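You operate a simulated robot arm through the tools that you are given. There is no shell and no other tool. Be economical: measure what you need, move in short steps, check, and stop when the job is done.

You are at the controls of a simulated two-armed robot. One attempt, no reset.

Task
Take the lid off the yellow pot on the top of the front cross table and lay it down there. Fetch the blue toy house from the top of the front wall-side table and set it on the grey paper pack there. Put the name sign labelled "Wendy" from the top of the big grey block on top of the green block and the name sign labelled "Sabine" on top of the box there. Put the bottle that says "pink" from the top of the big grey block in the inside of the teal tray and the bottle marked "blue" on the top of the front wall-side table. Close the middle drawer of the print bench. Any order will do. Set down upright: toy house, name sign, bottle.

It is judged by the outcome, as a careful person would: the job done as asked, and still so three seconds after it is handed in. It fails if anything else is knocked over, pushed out of place, dropped, spilled or broken. A push-on lid holds only when it is set on centred and level and pressed home; a screw cap is set on level and turned clockwise until tight.

Robot
Two 7-joint arms with three-finger grippers on one trunk, on a base that drives. Base frame: it is fixed to the floor where the robot stands at the start and does not move with it; the origin is under the middle of the robot, x ahead of it, y to its left, z up. Units: m, rad, N and s.
The left shoulder is at the start at [0.05, 0.154, 0.979], the right one opposite. With the tool pointing down near the work surface each hand reaches from about 0.24 to 0.64 m from the robot's upright axis, wherever it stands, measured 20 degrees to its own side. Places, roughly: box [-4, -0.25, 0.75]; green block (7x10x4 cm) [-3.9, 0.3, 0.8]; inside of the teal tray (28x16 cm) [-4.76, 2.24, 0.82]; middle drawer of the print bench [-7.8, -2.8, 0.4]; name sign [-4, 0, 0.75]; paint bottle, tall bottle [-4, 0.25, 0.75]; paper pack [-2, -1.25, 0.75]; top of the front wall-side table [-2.2, -1.4, 0.7]; toy house [-2.5, -1.25, 0.75]; yellow pot (8x8x8 cm) [0.6, -0.1, 0.8]. Payload 2.69 kg a hand.
The tool frame of a hand sits at the grasp point between the pads (the TCP): z along the fingers, y along the line on which they close. The tips reach 0.029 m beyond it. Largest opening 0.12 m; the body of the gripper starts 0.078 m behind the TCP.
Orientation is told as [roll, pitch, yaw] about the base's x, y, z axes, in that order, counted from this pose: with the fingers straight down and closing along the base's y, the tool's x points along the base's -x, its y along +y and its z along -z.

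Tools
- The arms move only by the tool servo_tool. It takes "left_targets", "right_targets" or both (then of equal length, played together; a hand with none holds still); each is a list of rows, each an object of numbers (a shift or turn left out is 0, a gripper value left out holds the last): "x", "y", "z": the shift along the base's x, y, z in units of 20 mm (1.0 is 20 mm); "rx", "ry", "rz": the turn, a rotation vector about the base's x, y, z in units of 6 degrees (1.0 is 6 degrees); "fingers": the finger opening in m, from 0 to 0.12. In form: [{"x": .., "y": .., "z": .., "rx": .., "ry": .., "rz": .., "fingers": ..}, ...]. A call has 1 to 8 rows; each row shifts and turns the commanded pose from where the row before left it. A call with a number of a shift or a turn outside -1 to 1 is refused whole. Each row takes 0.2 s and may step no farther than 0.05 m and 0.15 rad from the row before; otherwise, or with a gripper value out of range, the whole call is refused. A pose out of reach is approached as far as the arm can. The call stops where the force on the tool passes 40 N (or 10 N more than at its start, if that is more) or the arm is blocked; 0.2 s more then pass. The fingers move at their own pace and stop on an object; they squeeze with about 37 N. The grip force told is the motor's: it shows also when the fingers shut on nothing. Time passes only in rows, and 0.2 s behind the last, so rows that do not move let the fingers close. The reply holds the time, the measured pose of the TCP, the force on the tool along the base axes, the opening and the grip force, in the units named above and with some noise, with the torque about the TCP (base axes, N m) and any sound that the robot's microphone picked up.
- Cameras (640 x 400 px; columns grow to the right, rows downward): "scene" is now at [0.1719, -0.0032, 1.1498]; the picture's right is [-0.02, -1.00, 0.00], its down [-0.35, 0.01, -0.94] and it looks along [0.94, -0.01, -0.35] (base axes); focal length 290 px, centre (320, 200). "left" rides on the left gripper at [0.063, 0, -0.104] in its tool frame; the picture's right is [0.00, 1.00, 0.00], its down [-0.83, 0.00, -0.56] and it looks along [-0.56, 0.00, 0.83] (tool axes); focal length 275 px, centre (320, 200). "right" rides on the right gripper at [0.063, 0, -0.104] in its tool frame; the picture's right is [0.00, 1.00, 0.00], its down [-0.83, 0.00, -0.56] and it looks along [-0.56, 0.00, 0.83] (tool axes); focal length 275 px, centre (320, 200). There is no depth. A picture from a camera that has moved, and an enlarged one, comes with that camera's place and axes in the base frame and with its lens.
- snapshot(camera): a new picture of that camera. No time passes.
- slide_trunk(by): slides the trunk up (or, below 0, down) by that many m; the arms and the scene camera ride with it, the base frame stays. It gives what a move gives, with no picture.
- roll_base(legs): drives the robot by 1 to 6 legs, each [ahead, left, turn to the left] in m, m and rad, along the robot's own axes; the way and the turn of a leg run together, so that a leg with both is an arc; at most 1.5 m and 3.142 rad a leg. The arms and the cameras ride along, it lands a little off, and it stops where it bumps. It gives what a move gives.
- aim_head(pan, tilt): turns the head with the scene camera to pan (to the left, within 1.396 rad either way) and tilt (down, from -0.506 to 1.204), counted from straight ahead of the robot. It gives what a move gives.
- enlarge(camera, box): a new picture of the part [left, top, right, bottom] of that camera's present view, enlarged. No time passes.
- finish_job(): hands the job in; it is judged then, once.

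Go step by step. Nothing tells you exact positions but the pictures and the camera data: compare them with the known pose of the tool, close in by small moves and look again before you grip or let go. The budget is 186 turns and 158 pictures, counting those below and the enlarged ones. Unless the task says otherwise, let go and move clear before handing in.

The tools are called after "Emit:" by a JSON object that holds its "name" and its "arguments". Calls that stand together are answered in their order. servo_tool: Moves the arms, as the interface text tells. Its arguments: {"type":"object","properties":{"left_targets":{"type":"array","items":{"type":"object","properties":{"x":{"type":"number"},"y":{"type":"number"},"z":{"type":"number"},"rx":{"type":"number"},"ry":{"type":"number"},"rz":{"type":"number"},"fingers":{"type":"number"}}}},"right_targets":{"type":"array","items":{"type":"object","properties":{"x":{"type":"number"},"y":{"type":"number"},"z":{"type":"number"},"rx":{"type":"number"},"ry":{"type":"number"},"rz":{"type":"number"},"fingers":{"type":"number"}}}}},"required":[]} The other tools are called the same way: slide_trunk (by) slides the trunk up or down; roll_base (legs) drives the base; aim_head (pan, tilt) turns the head that bears the scene camera; snapshot (camera) takes a picture; enlarge (camera, box) takes an enlarged picture of a part of a camera's view; finish_job () hands the job in.

At the start:

```text
time_s: 0.0
left_ee_pos: [0.4222, 0.206, 1.0315]
left_orientation: [-0.001, -0.001, 0.001]
left_force: [-0.3, 0.5, -0.3]
left_ft_torque: [0.01, -0.03, 0.03]
left_gripper_width: 0.12
left_finger_force: 0.0
right_ee_pos: [0.3698, -0.1668, 1.0325]
right_orientation: [0.0, 0.001, 0.0]
right_force: [0.1, -0.7, 0.2]
right_ft_torque: [-0.01, 0.03, 0.0]
right_gripper_width: 0.12
right_finger_force: 0.0
trunk travel left (down, up): [-0.35, 0.088]
robot x, y, heading: [-0.0006, 0.0008, 0.002]
head pan, tilt: [-0.016, 0.354]
```

scene: 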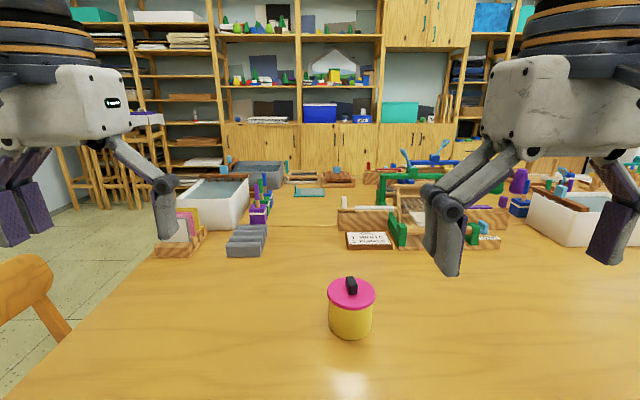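
right: 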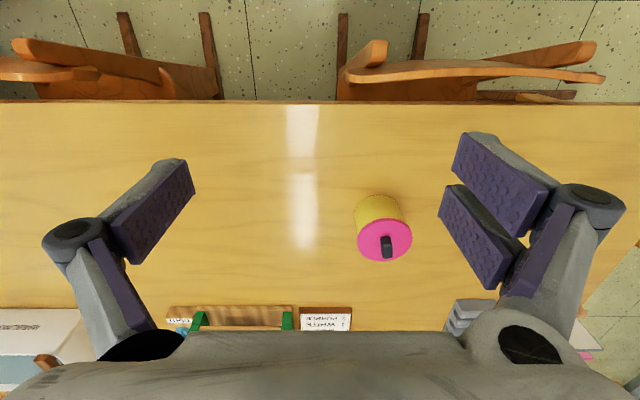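
left: 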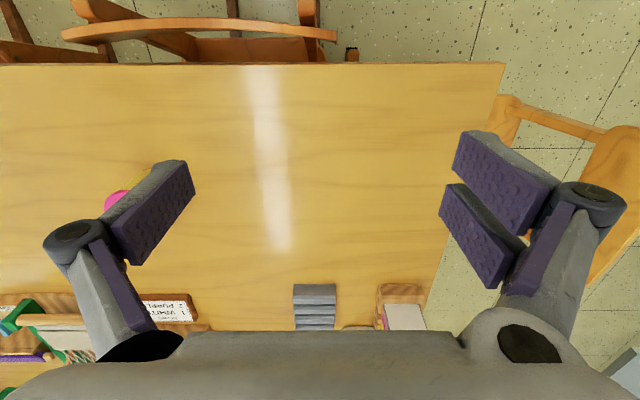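

The pot's knob comes out near [0.606, -0.062, 0.823] from the two views. I'll take a closer look at it before moving.

Emit:
{"name": "enlarge", "arguments": {"camera": "scene", "box": [300, 260, 400, 350]}}

Emit:
{"name": "enlarge", "arguments": {"camera": "right", "box": [330, 180, 440, 280]}}

```text
4.44 times, centred on (350, 305) of scene
camera zoom: at [0.1719, -0.0032, 1.1498], right [-0.02, -1.0, 0.0], down [-0.35, 0.01, -0.94], along [0.94, -0.01, -0.35], focal length 1289 px, centre (187, -267)
```

zoom: 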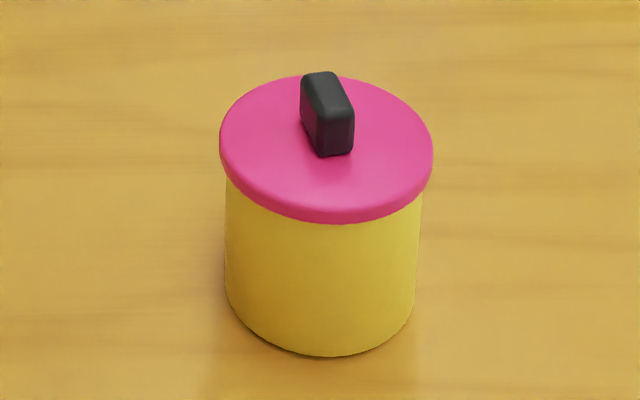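

```text
4.00 times, centred on (385, 230) of right
camera zoom: at [0.3066, -0.1672, 1.1379], right [0.0, 1.0, 0.0], down [0.83, 0.0, 0.56], along [0.56, 0.0, -0.83], focal length 1101 px, centre (60, 80)
```

zoom: 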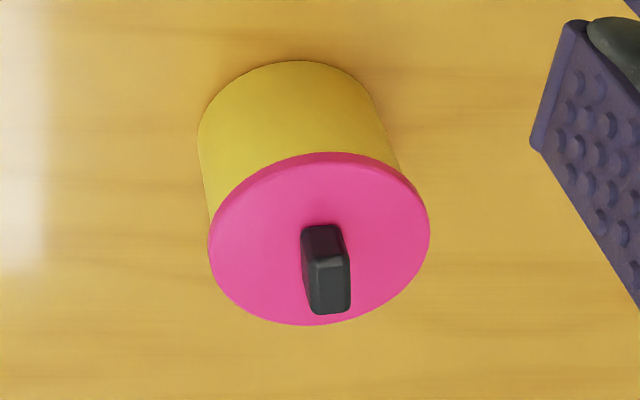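

The knob is a thin bar, about 0.2 rad counter-clockwise off the x axis. I'm bringing the right hand above it.

Emit:
{"name": "servo_tool", "arguments": {"right_targets": [{"x": 1, "y": 0.6, "z": -0.3, "rz": 0.5, "fingers": 0.06}, {"x": 1, "y": 0.6, "z": -0.3, "rz": 0.5}, {"x": 1, "y": 0.6, "z": -0.4, "rz": 0.5}, {"x": 1, "y": 0.6, "z": -0.5, "rz": 0.5}, {"x": 1, "y": 0.6, "z": -0.5}, {"x": 1, "y": 0.6, "z": -0.5}, {"x": 1, "y": 0.6, "z": -0.5}, {"x": 1, "y": 0.5, "z": -0.5}]}}

Emit:
{"name": "servo_tool", "arguments": {"right_targets": [{"x": 1, "y": 0.3, "z": -0.5}, {"x": 1, "y": 0.2, "z": -0.5}, {"x": 1, "z": -0.5}, {"x": 0.8, "z": -0.5}]}}

Emit:
{"name": "snapshot", "arguments": {"camera": "right"}}

Emit:
{"name": "enlarge", "arguments": {"camera": "scene", "box": [270, 220, 430, 320]}}

```text
time_s: 1.8
left_ee_pos: [0.4215, 0.2049, 1.0315]
left_orientation: [0.0, 0.0, 0.001]
left_force: [0.1, -0.5, 0.1]
left_ft_torque: [-0.03, -0.02, 0.01]
left_gripper_width: 0.1201
left_finger_force: 0.1
right_ee_pos: [0.5328, -0.0706, 0.9615]
right_orientation: [0.001, 0.0, 0.208]
right_force: [-0.1, 0.0, -0.3]
right_ft_torque: [0.02, -0.01, 0.03]
right_gripper_width: 0.0602
right_finger_force: 0.0
trunk travel left (down, up): [-0.35, 0.088]
robot x, y, heading: [-0.0021, 0.0007, -0.005]
head pan, tilt: [-0.016, 0.354]
```

```text
time_s: 2.8
left_ee_pos: [0.4215, 0.2054, 1.0314]
left_orientation: [-0.001, -0.001, 0.0]
left_force: [-0.3, 0.5, 0.3]
left_ft_torque: [0.0, 0.01, 0.02]
left_gripper_width: 0.1201
left_finger_force: 0.1
right_ee_pos: [0.5621, -0.0663, 0.9326]
right_orientation: [-0.001, 0.0, 0.209]
right_force: [0.5, 0.0, 1.3]
right_ft_torque: [0.01, 0.03, -0.03]
right_gripper_width: 0.06
right_finger_force: 0.0
right hand out of reach, approached as far as the arm can: row 2, 3, 4
trunk travel left (down, up): [-0.35, 0.088]
robot x, y, heading: [-0.001, -0.0041, 0.004]
head pan, tilt: [-0.016, 0.354]
```

```text
152 pictures are left
camera right: at [0.5008, -0.0803, 1.0379], right [-0.21, 0.98, 0.0], down [0.81, 0.18, 0.56], along [0.54, 0.12, -0.83], focal length 275 px, centre (320, 200)
```

right: 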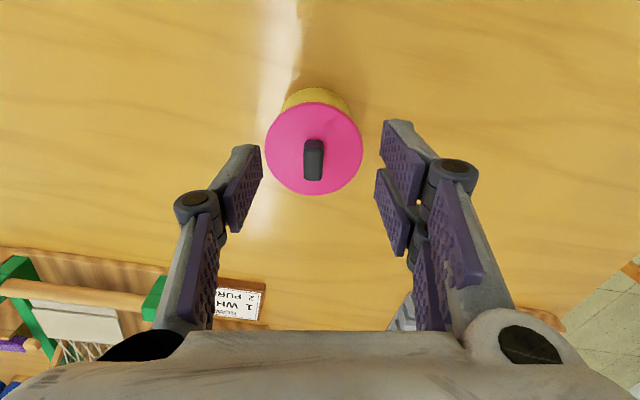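

```text
4.00 times, centred on (350, 270) of scene
camera zoom: at [0.1724, -0.0032, 1.1497], right [-0.02, -1.0, 0.0], down [-0.35, 0.01, -0.94], along [0.94, -0.01, -0.35], focal length 1160 px, centre (200, -80)
```

zoom: 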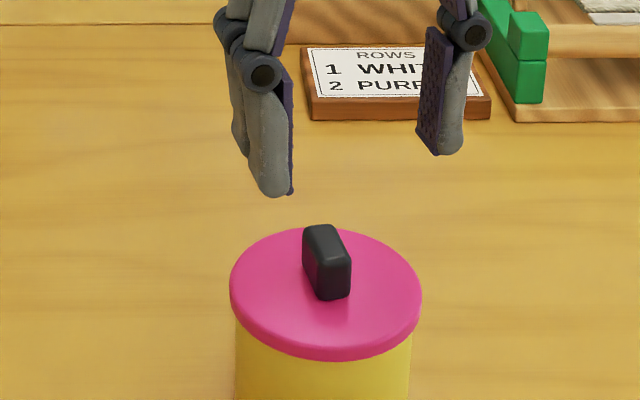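

The arm ran short in reach at this height; the knob is at about [0.602, -0.064]. I'm lowering a little to see whether reach opens up nearer the surface.

Emit:
{"name": "servo_tool", "arguments": {"right_targets": [{"z": -0.8}, {"z": -0.8}]}}

Emit:
{"name": "aim_head", "arguments": {"pan": 0, "tilt": 1.2}}

Emit:
{"name": "snapshot", "arguments": {"camera": "scene"}}

```text
time_s: 3.4
left_ee_pos: [0.4213, 0.2048, 1.0307]
left_orientation: [0.0, 0.0, 0.0]
left_force: [0.0, -0.4, 0.0]
left_ft_torque: [-0.01, -0.03, -0.02]
left_gripper_width: 0.12
left_finger_force: 0.0
right_ee_pos: [0.5627, -0.0667, 0.9003]
right_orientation: [-0.001, 0.0, 0.208]
right_force: [0.1, 0.2, 0.6]
right_ft_torque: [0.01, 0.0, 0.0]
right_gripper_width: 0.06
right_finger_force: 0.1
trunk travel left (down, up): [-0.35, 0.088]
robot x, y, heading: [-0.0008, 0.0021, 0.0]
head pan, tilt: [-0.016, 0.354]
```

```text
time_s: 4.6
left_ee_pos: [0.4214, 0.2061, 1.0309]
left_orientation: [0.0, 0.0, 0.002]
left_force: [0.3, -0.1, -0.4]
left_ft_torque: [-0.01, 0.03, -0.02]
left_gripper_width: 0.1202
left_finger_force: 0.0
right_ee_pos: [0.5615, -0.0656, 0.9017]
right_orientation: [0.0, 0.0, 0.209]
right_force: [0.7, 0.7, 0.7]
right_ft_torque: [0.01, -0.02, 0.02]
right_gripper_width: 0.06
right_finger_force: 0.1
trunk travel left (down, up): [-0.35, 0.088]
robot x, y, heading: [-0.0, -0.0008, -0.004]
head pan, tilt: [0.0, 1.201]
```

```text
150 pictures are left
camera scene: at [0.1348, -0.0018, 1.0827], right [0.0, -1.0, 0.0], down [-0.93, 0.0, -0.36], along [0.36, 0.0, -0.93], focal length 290 px, centre (320, 200)
```

scene: 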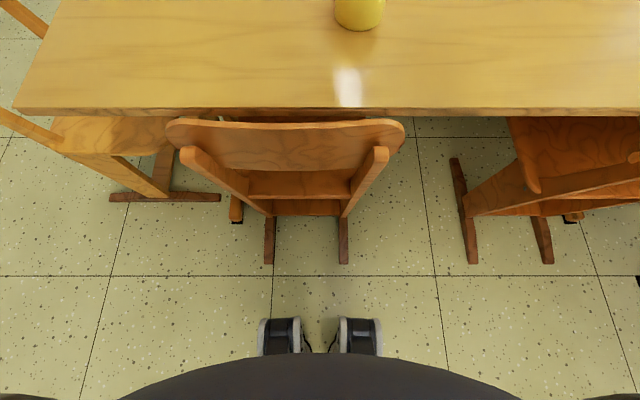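

There is about 15–20 cm of floor between my wheels and the chair, so I'll drive 6 cm ahead to gain reach.

Emit:
{"name": "roll_base", "arguments": {"legs": [[0.06, 0, 0]]}}

Emit:
{"name": "aim_head", "arguments": {"pan": 0, "tilt": 0.5}}

Emit:
{"name": "snapshot", "arguments": {"camera": "right"}}

Emit:
{"name": "snapshot", "arguments": {"camera": "scene"}}

```text
time_s: 5.5
left_ee_pos: [0.4835, 0.2033, 1.0306]
left_orientation: [0.001, 0.0, -0.001]
left_force: [0.2, -0.3, -0.6]
left_ft_torque: [-0.02, 0.03, -0.02]
left_gripper_width: 0.1197
left_finger_force: 0.0
right_ee_pos: [0.6241, -0.0667, 0.9013]
right_orientation: [-0.001, 0.002, 0.207]
right_force: [0.8, 0.7, -0.9]
right_ft_torque: [-0.01, 0.0, 0.0]
right_gripper_width: 0.06
right_finger_force: 0.1
trunk travel left (down, up): [-0.35, 0.088]
robot x, y, heading: [0.0589, -0.0014, -0.005]
head pan, tilt: [0.0, 1.201]
```

```text
time_s: 6.6
left_ee_pos: [0.483, 0.2048, 1.0314]
left_orientation: [0.0, 0.0, -0.003]
left_force: [0.6, 0.0, 1.2]
left_ft_torque: [-0.04, 0.01, 0.02]
left_gripper_width: 0.1199
left_finger_force: 0.0
right_ee_pos: [0.6226, -0.067, 0.9013]
right_orientation: [0.001, -0.001, 0.207]
right_force: [-0.8, 0.0, -0.6]
right_ft_torque: [0.01, 0.01, -0.03]
right_gripper_width: 0.0597
right_finger_force: 0.0
trunk travel left (down, up): [-0.35, 0.088]
robot x, y, heading: [0.0626, -0.0032, -0.004]
head pan, tilt: [0.0, 0.499]
```

```text
149 pictures are left
camera right: at [0.5604, -0.0804, 1.0067], right [-0.21, 0.98, 0.0], down [0.81, 0.18, 0.56], along [0.54, 0.12, -0.83], focal length 275 px, centre (320, 200)
```

right: 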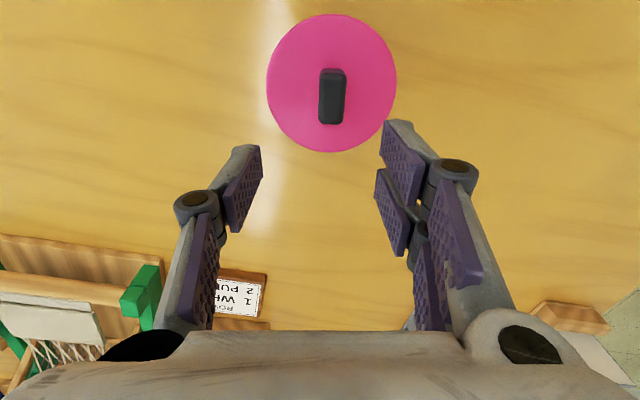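

```text
148 pictures are left
camera scene: at [0.2306, -0.002, 1.1363], right [0.0, -1.0, 0.0], down [-0.48, 0.0, -0.88], along [0.88, 0.0, -0.48], focal length 290 px, centre (320, 200)
```

scene: 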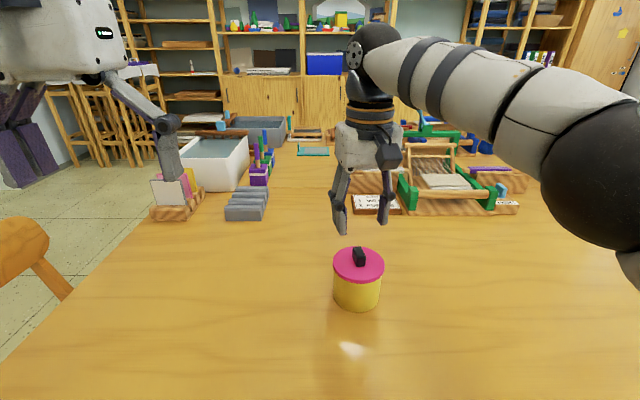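

The knob is at [0.600, -0.064]. I'm centring over it and descending until the fingertips flank the knob.

Emit:
{"name": "servo_tool", "arguments": {"right_targets": [{"x": -1, "y": 0.15}, {"x": -0.15, "z": -0.6}, {"z": -0.8}]}}

Emit:
{"name": "snapshot", "arguments": {"camera": "right"}}

Emit:
{"name": "enlarge", "arguments": {"camera": "scene", "box": [300, 200, 420, 320]}}

```text
time_s: 7.4
left_ee_pos: [0.4826, 0.2044, 1.0315]
left_orientation: [0.0, -0.001, -0.002]
left_force: [0.7, 0.8, -0.4]
left_ft_torque: [-0.01, -0.01, 0.02]
left_gripper_width: 0.12
left_finger_force: 0.0
right_ee_pos: [0.6018, -0.0657, 0.8722]
right_orientation: [0.0, 0.0, 0.209]
right_force: [0.2, -0.3, 0.1]
right_ft_torque: [-0.01, -0.01, 0.01]
right_gripper_width: 0.0602
right_finger_force: 0.0
trunk travel left (down, up): [-0.35, 0.088]
robot x, y, heading: [0.0607, -0.0003, -0.002]
head pan, tilt: [0.0, 0.499]
```

```text
147 pictures are left
camera right: at [0.5393, -0.0789, 0.9785], right [-0.21, 0.98, 0.0], down [0.81, 0.18, 0.56], along [0.54, 0.12, -0.83], focal length 275 px, centre (320, 200)
```

right: 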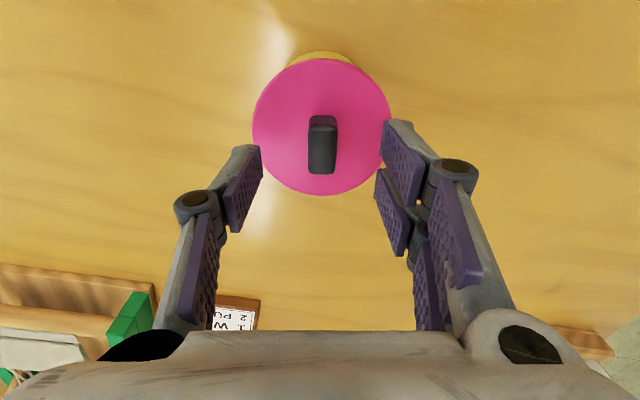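

```text
3.33 times, centred on (360, 260) of scene
camera zoom: at [0.2307, -0.002, 1.1364], right [0.0, -1.0, 0.0], down [-0.48, 0.0, -0.88], along [0.88, 0.0, -0.48], focal length 967 px, centre (187, 0)
```

zoom: 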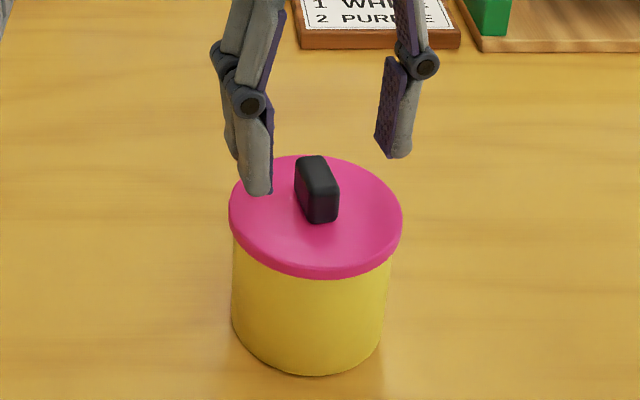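

Aligned. I'm descending the last stretch, closing on the knob and then looking.

Emit:
{"name": "servo_tool", "arguments": {"right_targets": [{"z": -0.7}, {"z": -0.6}, {"fingers": 0.0}, {}, {}]}}

Emit:
{"name": "enlarge", "arguments": {"camera": "scene", "box": [300, 200, 420, 320]}}

```text
time_s: 8.6
left_ee_pos: [0.4831, 0.2055, 1.0322]
left_orientation: [0.001, 0.0, -0.002]
left_force: [0.2, -0.1, 0.8]
left_ft_torque: [0.01, 0.01, 0.02]
left_gripper_width: 0.1201
left_finger_force: 0.1
right_ee_pos: [0.6008, -0.0633, 0.8463]
right_orientation: [0.0, 0.0, 0.208]
right_force: [0.0, 0.3, -0.6]
right_ft_torque: [-0.01, 0.0, -0.03]
right_gripper_width: 0.0149
right_finger_force: 36.7
trunk travel left (down, up): [-0.35, 0.088]
robot x, y, heading: [0.0625, 0.0014, 0.001]
head pan, tilt: [0.0, 0.499]
heard: snap
```

```text
3.33 times, centred on (360, 260) of scene
camera zoom: at [0.2307, -0.002, 1.1364], right [0.0, -1.0, 0.0], down [-0.48, 0.0, -0.88], along [0.88, 0.0, -0.48], focal length 967 px, centre (187, 0)
```

zoom: 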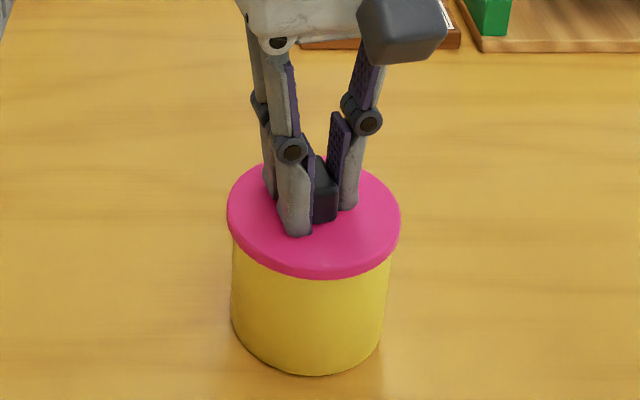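

The knob is gripped (15 mm) and there was a snap. I'm lifting gently to see whether the lid parts from the pot.

Emit:
{"name": "servo_tool", "arguments": {"right_targets": [{"z": 0.3}, {"z": 0.3}, {"z": 0.4}]}}

Emit:
{"name": "enlarge", "arguments": {"camera": "scene", "box": [300, 200, 420, 320]}}

```text
time_s: 9.4
left_ee_pos: [0.4814, 0.2047, 1.0319]
left_orientation: [-0.002, 0.0, -0.002]
left_force: [0.0, 0.2, 0.7]
left_ft_torque: [-0.01, -0.01, 0.0]
left_gripper_width: 0.1198
left_finger_force: 0.0
right_ee_pos: [0.6011, -0.0617, 0.8661]
right_orientation: [-0.001, 0.001, 0.209]
right_force: [0.4, 0.0, 0.9]
right_ft_torque: [0.0, -0.02, 0.05]
right_gripper_width: 0.015
right_finger_force: 36.8
trunk travel left (down, up): [-0.35, 0.088]
robot x, y, heading: [0.06, 0.0009, -0.003]
head pan, tilt: [0.0, 0.499]
```

```text
3.33 times, centred on (360, 260) of scene
camera zoom: at [0.2306, -0.0019, 1.1364], right [0.0, -1.0, 0.0], down [-0.48, 0.0, -0.88], along [0.88, 0.0, -0.48], focal length 967 px, centre (187, 0)
```

zoom: 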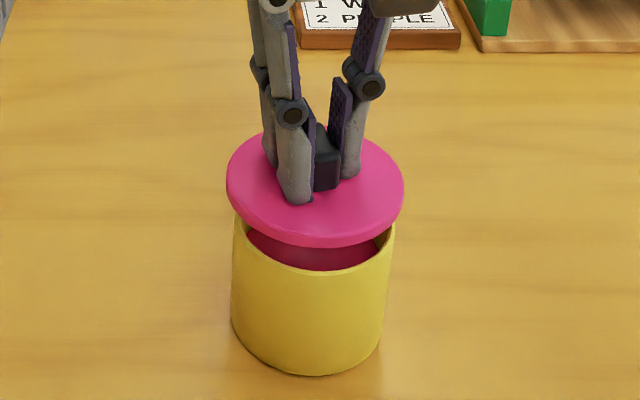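

The lid is free. I'm raising it and carrying it to an open patch of table to the right.

Emit:
{"name": "servo_tool", "arguments": {"right_targets": [{"z": 0.8}, {"z": 0.8}, {"z": 0.4, "y": -0.6}, {"y": -1, "x": -0.5}, {"y": -1, "x": -0.5}, {"y": -1, "x": -0.5}, {"y": -1, "x": -0.5}, {"y": -1, "x": -0.5}]}}

Emit:
{"name": "servo_tool", "arguments": {"right_targets": [{"y": -1, "x": -0.5}, {"y": -1}, {"y": -0.6, "z": -1}, {"z": -1}, {"z": -1}, {"z": -1}, {"z": -0.5}]}}

Emit:
{"name": "snapshot", "arguments": {"camera": "scene"}}

```text
time_s: 11.2
left_ee_pos: [0.4819, 0.2052, 1.0308]
left_orientation: [0.0, 0.0, -0.001]
left_force: [-0.6, 0.3, 0.4]
left_ft_torque: [-0.01, -0.03, 0.0]
left_gripper_width: 0.1201
left_finger_force: 0.0
right_ee_pos: [0.5501, -0.1775, 0.9091]
right_orientation: [0.0, 0.0, 0.208]
right_force: [0.6, 0.2, -0.5]
right_ft_torque: [0.02, 0.0, -0.01]
right_gripper_width: 0.0149
right_finger_force: 36.5
trunk travel left (down, up): [-0.35, 0.088]
robot x, y, heading: [0.0611, -0.0009, -0.004]
head pan, tilt: [0.0, 0.499]
```

```text
time_s: 12.8
left_ee_pos: [0.4818, 0.2054, 1.0316]
left_orientation: [0.001, 0.0, -0.001]
left_force: [0.1, 0.7, 0.4]
left_ft_torque: [-0.02, 0.02, 0.02]
left_gripper_width: 0.1201
left_finger_force: 0.2
right_ee_pos: [0.5412, -0.2289, 0.8178]
right_orientation: [-0.001, 0.0, 0.208]
right_force: [-0.5, 1.2, 0.0]
right_ft_torque: [-0.03, 0.0, 0.0]
right_gripper_width: 0.0149
right_finger_force: 37.2
trunk travel left (down, up): [-0.35, 0.088]
robot x, y, heading: [0.0618, -0.001, 0.002]
head pan, tilt: [0.0, 0.499]
```

```text
143 pictures are left
camera scene: at [0.2307, -0.002, 1.1364], right [0.0, -1.0, 0.0], down [-0.48, 0.0, -0.88], along [0.88, 0.0, -0.48], focal length 290 px, centre (320, 200)
```

scene: 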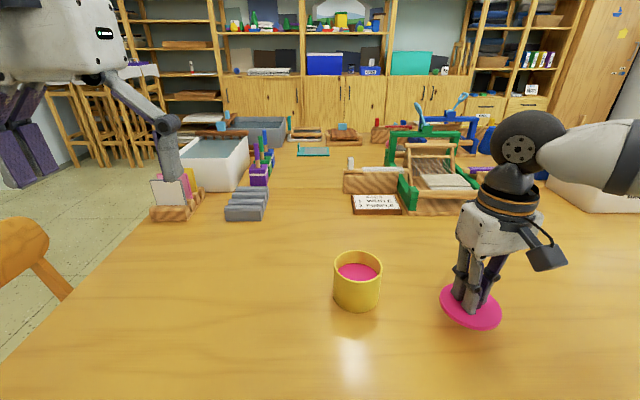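

The pot stands undisturbed and the lid hangs over clear table. I'm lowering it in small steps, watching for contact.

Emit:
{"name": "servo_tool", "arguments": {"right_targets": [{"z": -0.4}, {"z": -0.4}, {"z": -0.3}, {"z": -0.2}]}}

Emit:
{"name": "enlarge", "arguments": {"camera": "scene", "box": [400, 240, 560, 360]}}

```text
time_s: 13.8
left_ee_pos: [0.4826, 0.2053, 1.0307]
left_orientation: [-0.001, 0.0, -0.002]
left_force: [0.2, -0.9, 0.1]
left_ft_torque: [0.03, 0.01, -0.05]
left_gripper_width: 0.1199
left_finger_force: 0.0
right_ee_pos: [0.5389, -0.2286, 0.7909]
right_orientation: [0.001, 0.0, 0.207]
right_force: [0.1, 0.7, 0.3]
right_ft_torque: [0.04, 0.03, -0.03]
right_gripper_width: 0.0146
right_finger_force: 36.9
trunk travel left (down, up): [-0.35, 0.088]
robot x, y, heading: [0.0631, -0.0007, -0.002]
head pan, tilt: [0.0, 0.499]
```

```text
3.33 times, centred on (480, 300) of scene
camera zoom: at [0.2307, -0.002, 1.1364], right [0.0, -1.0, 0.0], down [-0.48, 0.0, -0.88], along [0.88, 0.0, -0.48], focal length 967 px, centre (-213, -133)
```

zoom: 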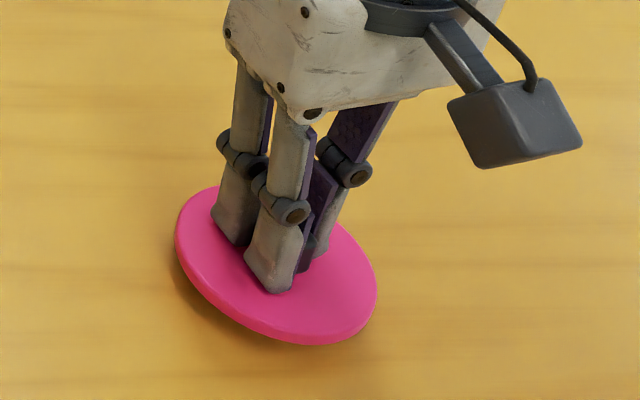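

Close to the table, still hanging. Lowering a little more.

Emit:
{"name": "servo_tool", "arguments": {"right_targets": [{"z": -0.2}, {"z": -0.2}, {"z": -0.2}, {"z": -0.2}, {"z": -0.2}]}}

Emit:
{"name": "enlarge", "arguments": {"camera": "scene", "box": [400, 240, 560, 360]}}

```text
time_s: 14.9
left_ee_pos: [0.4805, 0.2041, 1.0327]
left_orientation: [0.001, -0.004, -0.002]
left_force: [-0.1, -0.3, -1.1]
left_ft_torque: [-0.03, 0.01, 0.0]
left_gripper_width: 0.1198
left_finger_force: 0.0
right_ee_pos: [0.5397, -0.2289, 0.778]
right_orientation: [-0.001, -0.01, 0.207]
right_force: [-8.4, -1.8, 22.3]
right_ft_torque: [-0.13, 0.6, 0.0]
right_gripper_width: 0.0143
right_finger_force: 36.3
trunk travel left (down, up): [-0.35, 0.088]
robot x, y, heading: [0.0591, -0.0013, -0.002]
head pan, tilt: [0.0, 0.499]
stopped in row 5 (right hand): the force on the tool passed its limit at 44 N (the readings are from after the stop); the commanded pose is now the measured one
```

```text
3.33 times, centred on (480, 300) of scene
camera zoom: at [0.2286, -0.0019, 1.1368], right [0.0, -1.0, 0.0], down [-0.48, 0.0, -0.88], along [0.88, 0.0, -0.48], focal length 967 px, centre (-213, -133)
```

zoom: 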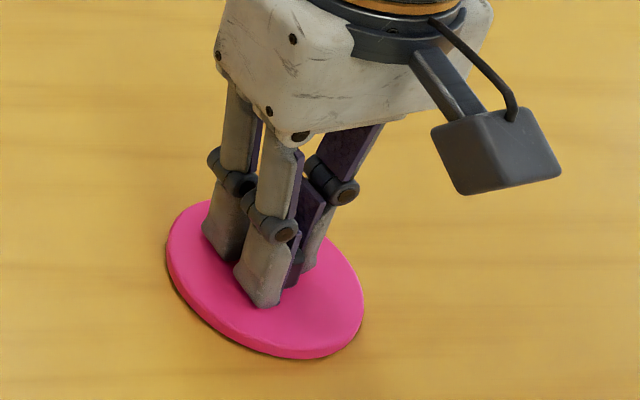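

The lid rests on the table. I'm letting go and rising clear.

Emit:
{"name": "servo_tool", "arguments": {"right_targets": [{"z": 0.1}, {"fingers": 0.05}, {}, {"z": 0.8}, {"z": 1}, {"z": 1}, {"z": 1}, {"z": 1}]}}

Emit:
{"name": "servo_tool", "arguments": {"right_targets": [{"z": 1, "x": -1}, {"z": 1, "x": -1}, {"z": 1, "x": -1}, {"z": 1, "x": -1}, {"z": 1, "x": -1}, {"z": 1, "x": -1}, {"x": -1}, {"x": -1}], "left_targets": [{"x": -1}, {"x": -1}, {"x": -1}, {"x": -1}, {}, {}, {}, {}]}}

Emit:
{"name": "snapshot", "arguments": {"camera": "scene"}}

```text
time_s: 16.7
left_ee_pos: [0.4805, 0.2048, 1.0315]
left_orientation: [0.001, 0.0, -0.003]
left_force: [0.5, 0.1, -0.4]
left_ft_torque: [0.0, -0.01, 0.0]
left_gripper_width: 0.12
left_finger_force: 0.1
right_ee_pos: [0.5396, -0.2289, 0.873]
right_orientation: [-0.002, -0.007, 0.206]
right_force: [0.2, -0.4, -0.2]
right_ft_torque: [0.02, -0.01, 0.01]
right_gripper_width: 0.05
right_finger_force: 0.0
trunk travel left (down, up): [-0.35, 0.088]
robot x, y, heading: [0.0618, 0.0016, 0.0]
head pan, tilt: [0.0, 0.499]
```

```text
time_s: 18.5
left_ee_pos: [0.4025, 0.2051, 1.0315]
left_orientation: [0.001, 0.0, -0.002]
left_force: [-0.4, -0.1, -0.1]
left_ft_torque: [0.0, -0.01, 0.0]
left_gripper_width: 0.1201
left_finger_force: 0.0
right_ee_pos: [0.3818, -0.2277, 0.9944]
right_orientation: [0.001, -0.005, 0.206]
right_force: [0.3, 0.2, 0.6]
right_ft_torque: [-0.01, -0.01, -0.01]
right_gripper_width: 0.0502
right_finger_force: 0.1
trunk travel left (down, up): [-0.35, 0.088]
robot x, y, heading: [0.0592, 0.0038, -0.004]
head pan, tilt: [0.0, 0.499]
```

```text
140 pictures are left
camera scene: at [0.2302, -0.0022, 1.1364], right [0.0, -1.0, 0.0], down [-0.48, 0.0, -0.88], along [0.88, 0.0, -0.48], focal length 290 px, centre (320, 200)
```

scene: 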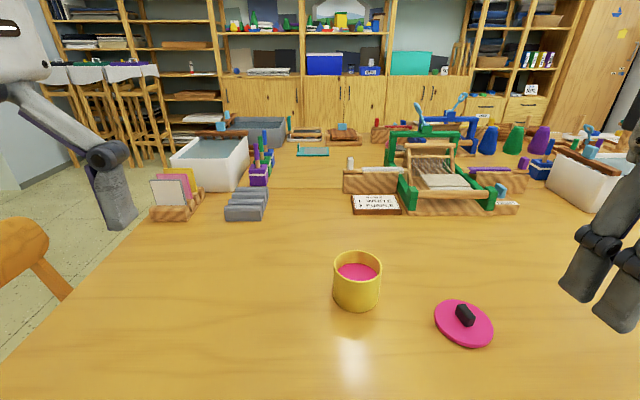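

The lid lies flat on the table by the upright pot. Now I'll back up, turn around and survey; first a look to both sides.

Emit:
{"name": "aim_head", "arguments": {"pan": -1.39, "tilt": 0.45}}

Emit:
{"name": "snapshot", "arguments": {"camera": "scene"}}

Emit:
{"name": "aim_head", "arguments": {"pan": 1.39, "tilt": 0.45}}

Emit:
{"name": "snapshot", "arguments": {"camera": "scene"}}

```text
time_s: 20.1
left_ee_pos: [0.4021, 0.2046, 1.0317]
left_orientation: [0.0, 0.0, -0.002]
left_force: [0.1, 0.2, 0.3]
left_ft_torque: [0.0, -0.03, -0.02]
left_gripper_width: 0.12
left_finger_force: 0.0
right_ee_pos: [0.3827, -0.2285, 0.9953]
right_orientation: [0.0, -0.007, 0.205]
right_force: [0.8, 0.5, -0.5]
right_ft_torque: [0.0, 0.04, -0.01]
right_gripper_width: 0.0502
right_finger_force: 0.1
trunk travel left (down, up): [-0.35, 0.088]
robot x, y, heading: [0.0614, 0.0023, -0.001]
head pan, tilt: [-1.389, 0.45]
```

```text
139 pictures are left
camera scene: at [0.156, -0.0925, 1.1409], right [-0.98, -0.18, 0.0], down [-0.08, 0.43, -0.9], along [0.16, -0.89, -0.44], focal length 290 px, centre (320, 200)
```

scene: 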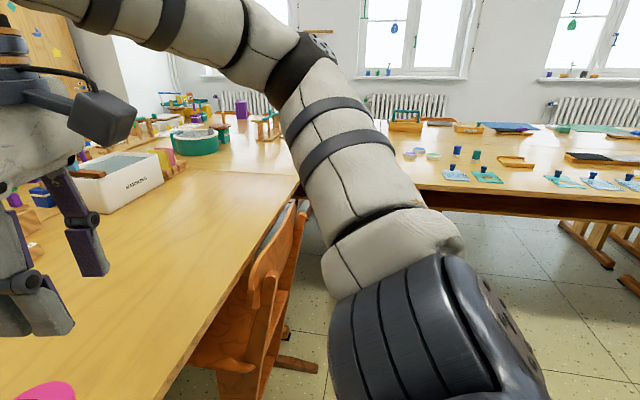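

```text
time_s: 22.5
left_ee_pos: [0.4008, 0.2058, 1.033]
left_orientation: [0.0, 0.0, -0.001]
left_force: [0.5, -0.5, -0.2]
left_ft_torque: [0.02, -0.02, 0.0]
left_gripper_width: 0.1199
left_finger_force: 0.1
right_ee_pos: [0.3823, -0.228, 0.9947]
right_orientation: [0.0, -0.006, 0.206]
right_force: [0.3, 0.2, 0.0]
right_ft_torque: [0.0, -0.01, 0.01]
right_gripper_width: 0.0499
right_finger_force: 0.1
trunk travel left (down, up): [-0.35, 0.088]
robot x, y, heading: [0.0579, 0.0004, 0.002]
head pan, tilt: [1.389, 0.45]
```

```text
138 pictures are left
camera scene: at [0.1563, 0.0883, 1.1409], right [0.98, -0.18, 0.0], down [-0.08, -0.43, -0.9], along [0.16, 0.89, -0.44], focal length 290 px, centre (320, 200)
```

scene: 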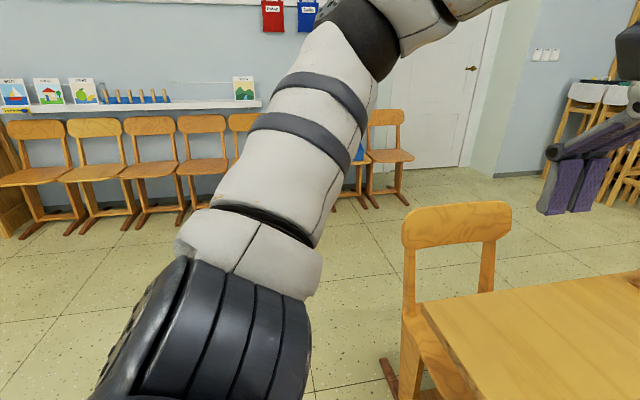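

Open floor to the left; the wall-side table's near edge is at about y = -1.05. I'm backing up and turning left to face back into the room.

Emit:
{"name": "roll_base", "arguments": {"legs": [[-0.4, 0, 0], [0, 0, 1.57]]}}

Emit:
{"name": "aim_head", "arguments": {"pan": 1.2, "tilt": 0.3}}

Emit:
{"name": "snapshot", "arguments": {"camera": "scene"}}

```text
time_s: 28.8
left_ee_pos: [-0.5295, 0.3401, 1.0321]
left_orientation: [0.0, 0.001, 1.569]
left_force: [-0.3, -0.3, 1.0]
left_ft_torque: [0.01, -0.02, 0.01]
left_gripper_width: 0.1203
left_finger_force: 0.1
right_ee_pos: [-0.0965, 0.3212, 0.9948]
right_orientation: [0.0, -0.005, 1.778]
right_force: [1.0, 1.4, -0.7]
right_ft_torque: [0.0, 0.02, 0.02]
right_gripper_width: 0.0503
right_finger_force: 0.0
trunk travel left (down, up): [-0.35, 0.088]
robot x, y, heading: [-0.3239, 0.0009, 1.569]
head pan, tilt: [1.389, 0.45]
```

```text
time_s: 29.5
left_ee_pos: [-0.5296, 0.3415, 1.0323]
left_orientation: [-0.001, 0.001, 1.57]
left_force: [0.1, 0.0, 0.2]
left_ft_torque: [0.03, 0.01, -0.01]
left_gripper_width: 0.1201
left_finger_force: 0.1
right_ee_pos: [-0.0963, 0.3219, 0.9951]
right_orientation: [0.0, -0.005, 1.776]
right_force: [-0.1, -0.4, -0.6]
right_ft_torque: [0.02, 0.01, -0.03]
right_gripper_width: 0.0498
right_finger_force: 0.1
trunk travel left (down, up): [-0.35, 0.088]
robot x, y, heading: [-0.3279, -0.0025, 1.572]
head pan, tilt: [1.201, 0.3]
```

```text
137 pictures are left
camera scene: at [-0.4097, 0.1084, 1.1548], right [0.36, 0.93, 0.0], down [0.28, -0.11, -0.96], along [-0.89, 0.35, -0.3], focal length 290 px, centre (320, 200)
```

scene: 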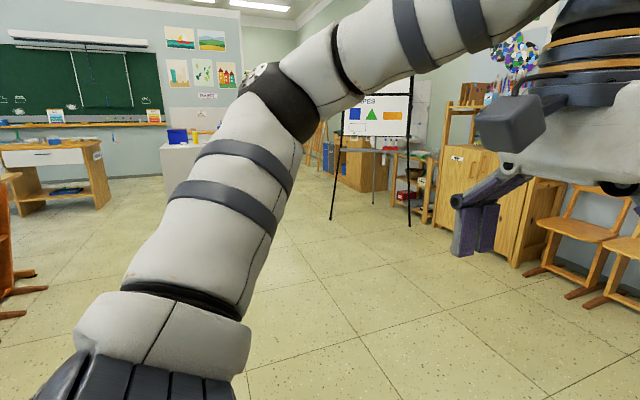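

Much open floor. Turning further to face -x for a proper survey.

Emit:
{"name": "roll_base", "arguments": {"legs": [[0, 0, 1.57]]}}

Emit:
{"name": "aim_head", "arguments": {"pan": 0, "tilt": 0.25}}

Emit:
{"name": "snapshot", "arguments": {"camera": "scene"}}

Emit:
{"name": "aim_head", "arguments": {"pan": 0.7, "tilt": 0.4}}

Emit:
{"name": "snapshot", "arguments": {"camera": "scene"}}

```text
time_s: 33.8
left_ee_pos: [-0.6602, -0.2174, 1.0322]
left_orientation: [0.0, 0.001, -3.11]
left_force: [-0.3, -0.5, -1.3]
left_ft_torque: [-0.03, 0.0, 0.01]
left_gripper_width: 0.1199
left_finger_force: 0.1
right_ee_pos: [-0.6545, 0.2166, 0.9953]
right_orientation: [0.0, -0.006, -2.902]
right_force: [-0.1, 0.2, 0.7]
right_ft_torque: [0.0, 0.0, -0.02]
right_gripper_width: 0.05
right_finger_force: 0.0
trunk travel left (down, up): [-0.35, 0.088]
robot x, y, heading: [-0.325, -0.0011, -3.108]
head pan, tilt: [1.201, 0.3]
```

```text
time_s: 35.2
left_ee_pos: [-0.6588, -0.2169, 1.0317]
left_orientation: [0.001, 0.0, -3.11]
left_force: [0.5, 0.5, -0.8]
left_ft_torque: [0.0, 0.01, 0.0]
left_gripper_width: 0.1198
left_finger_force: 0.1
right_ee_pos: [-0.6546, 0.2166, 0.9941]
right_orientation: [0.0, -0.005, -2.902]
right_force: [0.0, 0.6, 0.5]
right_ft_torque: [0.02, 0.0, -0.01]
right_gripper_width: 0.05
right_finger_force: 0.0
trunk travel left (down, up): [-0.35, 0.088]
robot x, y, heading: [-0.323, 0.0001, -3.109]
head pan, tilt: [0.0, 0.25]
```

```text
136 pictures are left
camera scene: at [-0.493, -0.0078, 1.1595], right [-0.03, 1.0, 0.0], down [0.25, 0.01, -0.97], along [-0.97, -0.03, -0.25], focal length 290 px, centre (320, 200)
```

scene: 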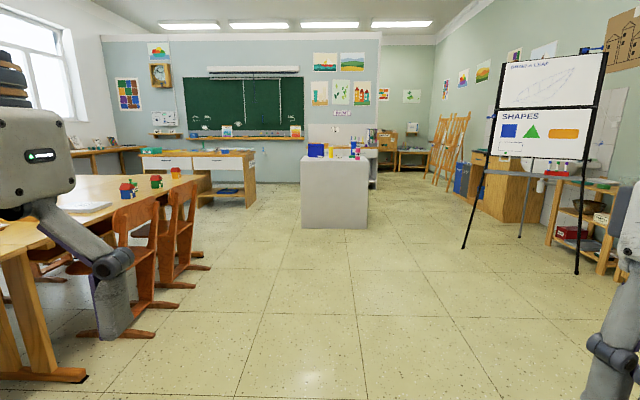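

```text
time_s: 36.3
left_ee_pos: [-0.6591, -0.2169, 1.0323]
left_orientation: [0.0, 0.001, -3.111]
left_force: [-0.5, 0.4, -1.2]
left_ft_torque: [-0.01, 0.04, 0.02]
left_gripper_width: 0.12
left_finger_force: 0.2
right_ee_pos: [-0.6538, 0.2166, 0.9945]
right_orientation: [0.0, -0.005, -2.901]
right_force: [0.4, -0.1, -0.5]
right_ft_torque: [-0.02, -0.04, -0.01]
right_gripper_width: 0.0499
right_finger_force: 0.0
trunk travel left (down, up): [-0.35, 0.088]
robot x, y, heading: [-0.3217, -0.0018, -3.111]
head pan, tilt: [0.7, 0.4]
```

```text
135 pictures are left
camera scene: at [-0.4687, -0.0666, 1.1456], right [-0.67, 0.74, 0.0], down [0.29, 0.26, -0.92], along [-0.69, -0.61, -0.39], focal length 290 px, centre (320, 200)
```

scene: 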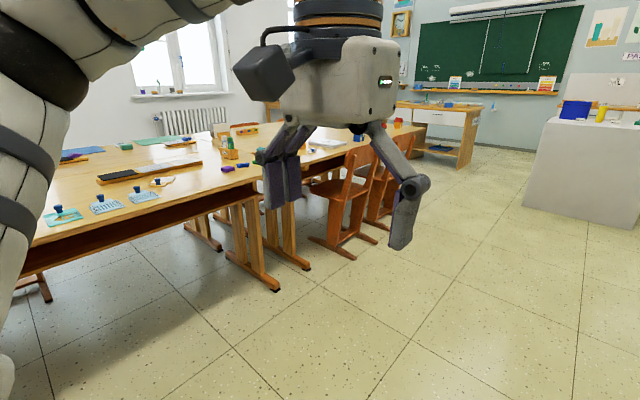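

The grey block with signs and bottles stands ahead; the front wall-side table with houses and paper pack is at left. Zooming in on both.

Emit:
{"name": "aim_head", "arguments": {"pan": 0.3, "tilt": 0.25}}

Emit:
{"name": "enlarge", "arguments": {"camera": "scene", "box": [120, 130, 300, 250]}}

Emit:
{"name": "enlarge", "arguments": {"camera": "scene", "box": [370, 120, 490, 200]}}

```text
time_s: 37.1
left_ee_pos: [-0.6583, -0.2167, 1.0325]
left_orientation: [0.001, -0.001, -3.11]
left_force: [1.2, 0.9, 0.0]
left_ft_torque: [0.02, 0.02, -0.01]
left_gripper_width: 0.12
left_finger_force: 0.0
right_ee_pos: [-0.6544, 0.216, 0.9941]
right_orientation: [-0.001, -0.005, -2.901]
right_force: [-1.0, -0.9, -1.1]
right_ft_torque: [0.01, -0.02, 0.03]
right_gripper_width: 0.0501
right_finger_force: 0.1
trunk travel left (down, up): [-0.35, 0.088]
robot x, y, heading: [-0.3273, 0.001, -3.106]
head pan, tilt: [0.3, 0.25]
```

```text
3.33 times, centred on (210, 190) of scene
camera zoom: at [-0.4879, -0.0353, 1.1595], right [-0.33, 0.95, 0.0], down [0.23, 0.08, -0.97], along [-0.92, -0.32, -0.25], focal length 967 px, centre (687, 233)
```

zoom: 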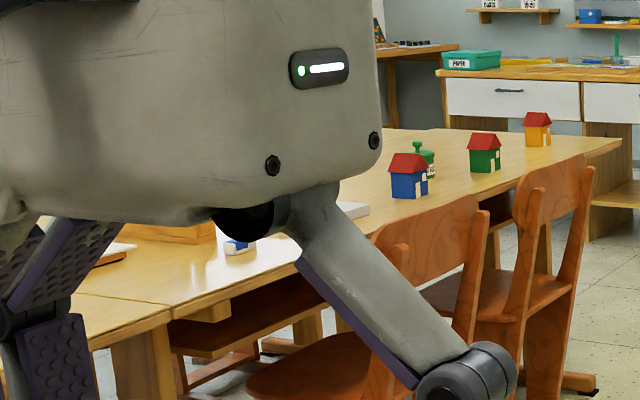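

```text
5.00 times, centred on (430, 160) of scene
camera zoom: at [-0.4879, -0.0353, 1.1595], right [-0.33, 0.95, 0.0], down [0.23, 0.08, -0.97], along [-0.92, -0.32, -0.25], focal length 1450 px, centre (-230, 400)
```

zoom: 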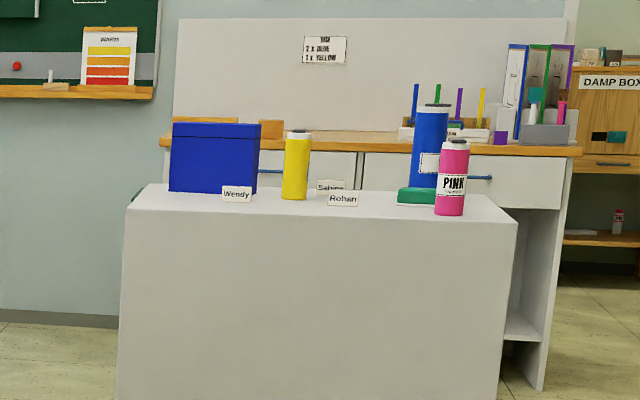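

The blue house with the red roof stands near [-2.1, -1.2]; I'm driving over and facing the table.

Emit:
{"name": "roll_base", "arguments": {"legs": [[1.5, 0, 0], [0.3, 0, 0], [0, 0, 1.54]]}}

Emit:
{"name": "aim_head", "arguments": {"pan": 0, "tilt": 0.5}}

Emit:
{"name": "snapshot", "arguments": {"camera": "scene"}}

```text
time_s: 50.0
left_ee_pos: [-1.9274, -0.4048, 1.0329]
left_orientation: [-0.002, -0.001, -1.562]
left_force: [0.2, 0.0, 0.0]
left_ft_torque: [-0.03, 0.01, 0.01]
left_gripper_width: 0.1199
left_finger_force: 0.1
right_ee_pos: [-2.3612, -0.3889, 0.9956]
right_orientation: [0.001, -0.005, -1.354]
right_force: [0.1, -0.7, -0.7]
right_ft_torque: [0.01, 0.0, -0.01]
right_gripper_width: 0.05
right_finger_force: 0.0
trunk travel left (down, up): [-0.35, 0.088]
robot x, y, heading: [-2.1389, -0.0654, -1.558]
head pan, tilt: [0.3, 0.25]
```

```text
time_s: 50.8
left_ee_pos: [-1.9276, -0.405, 1.0325]
left_orientation: [0.0, 0.0, -1.561]
left_force: [0.1, 0.9, -0.4]
left_ft_torque: [0.02, -0.01, -0.01]
left_gripper_width: 0.1197
left_finger_force: 0.1
right_ee_pos: [-2.3603, -0.3901, 0.9943]
right_orientation: [0.0, -0.006, -1.354]
right_force: [-0.6, 0.7, 0.3]
right_ft_torque: [-0.01, 0.0, -0.02]
right_gripper_width: 0.05
right_finger_force: 0.1
trunk travel left (down, up): [-0.35, 0.088]
robot x, y, heading: [-2.1365, -0.0646, -1.562]
head pan, tilt: [0.0, 0.499]
```

```text
132 pictures are left
camera scene: at [-2.1325, -0.2351, 1.1365], right [-1.0, -0.01, 0.0], down [0.0, 0.48, -0.88], along [0.01, -0.88, -0.48], focal length 290 px, centre (320, 200)
```

scene: 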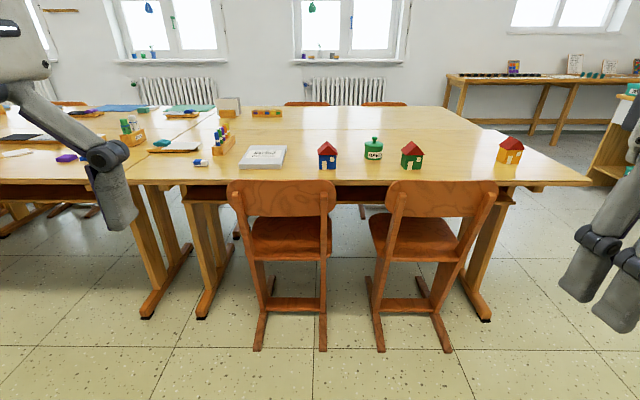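

The house is near [-2.147, -1.19] and the pack near [-1.905, -1.28]; the table edge is at y≈-1.07. I'm rolling up so that both are in the left hand's range.

Emit:
{"name": "roll_base", "arguments": {"legs": [[0.45, 0.1, 0], [0.15, 0, 0]]}}

Emit:
{"name": "aim_head", "arguments": {"pan": 0, "tilt": 0.75}}

Emit:
{"name": "snapshot", "arguments": {"camera": "scene"}}

Emit:
{"name": "snapshot", "arguments": {"camera": "left"}}

```text
time_s: 54.6
left_ee_pos: [-1.8224, -1.0225, 1.0316]
left_orientation: [-0.001, 0.0, -1.563]
left_force: [0.3, -0.4, -0.6]
left_ft_torque: [0.02, 0.0, -0.03]
left_gripper_width: 0.1199
left_finger_force: 0.0
right_ee_pos: [-2.2564, -1.0061, 0.994]
right_orientation: [-0.001, -0.005, -1.356]
right_force: [-0.1, 0.1, -0.7]
right_ft_torque: [0.02, -0.02, 0.0]
right_gripper_width: 0.0497
right_finger_force: 0.1
trunk travel left (down, up): [-0.35, 0.088]
robot x, y, heading: [-2.0305, -0.6807, -1.571]
head pan, tilt: [0.0, 0.499]
```

```text
time_s: 55.4
left_ee_pos: [-1.8225, -1.0212, 1.0321]
left_orientation: [0.001, -0.002, -1.565]
left_force: [-0.7, 1.0, 0.2]
left_ft_torque: [0.0, -0.01, 0.0]
left_gripper_width: 0.1201
left_finger_force: 0.1
right_ee_pos: [-2.256, -1.0056, 0.9945]
right_orientation: [0.002, -0.005, -1.356]
right_force: [-0.8, 0.4, -0.8]
right_ft_torque: [-0.02, 0.02, -0.01]
right_gripper_width: 0.0502
right_finger_force: 0.0
trunk travel left (down, up): [-0.35, 0.088]
robot x, y, heading: [-2.0324, -0.683, -1.561]
head pan, tilt: [0.0, 0.75]
```

```text
131 pictures are left
camera scene: at [-2.0275, -0.8428, 1.1145], right [-1.0, -0.01, 0.0], down [0.0, 0.68, -0.73], along [0.01, -0.73, -0.68], focal length 290 px, centre (320, 200)
```

scene: 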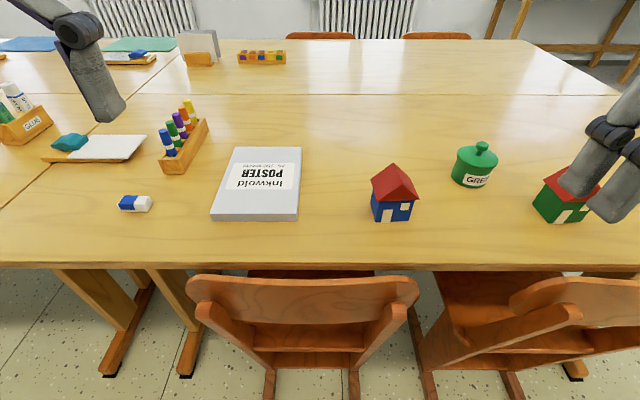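

```text
130 pictures are left
camera left: at [-1.8229, -0.9582, 1.1363], right [1.0, 0.0, 0.0], down [0.0, -0.83, 0.56], along [0.0, -0.56, -0.83], focal length 275 px, centre (320, 200)
```

left: 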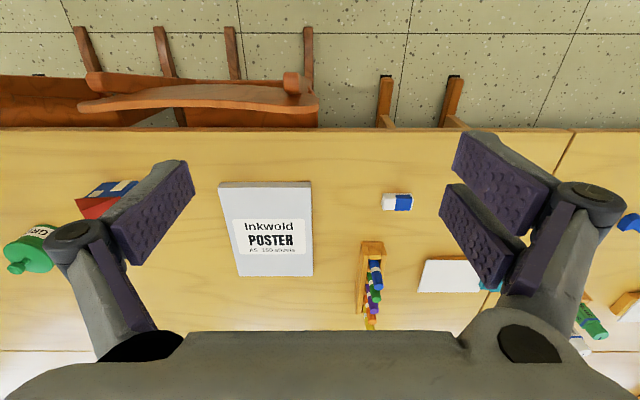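

The pack is aligned with the table; next a close look at the house and its orientation.

Emit:
{"name": "enlarge", "arguments": {"camera": "scene", "box": [350, 150, 440, 235]}}

Emit:
{"name": "snapshot", "arguments": {"camera": "right"}}

```text
4.71 times, centred on (395, 192) of scene
camera zoom: at [-2.0275, -0.8428, 1.1145], right [-1.0, -0.01, 0.0], down [0.0, 0.68, -0.73], along [0.01, -0.73, -0.68], focal length 1365 px, centre (-33, 235)
```

zoom: 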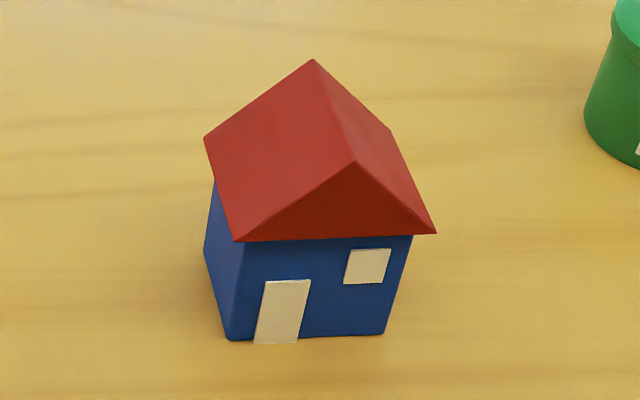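

```text
128 pictures are left
camera right: at [-2.2699, -0.9434, 1.0993], right [0.98, 0.22, 0.0], down [0.18, -0.81, 0.56], along [0.12, -0.55, -0.83], focal length 275 px, centre (320, 200)
```

right: 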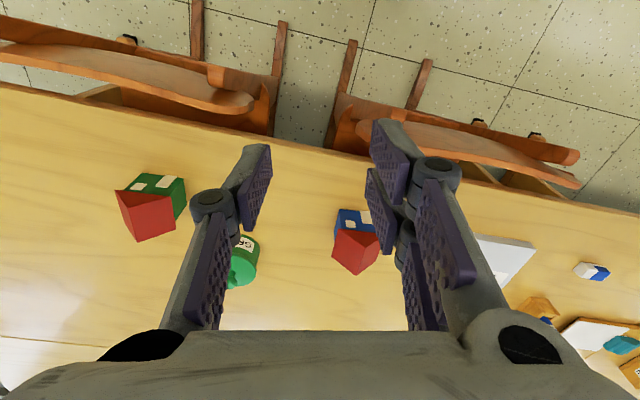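

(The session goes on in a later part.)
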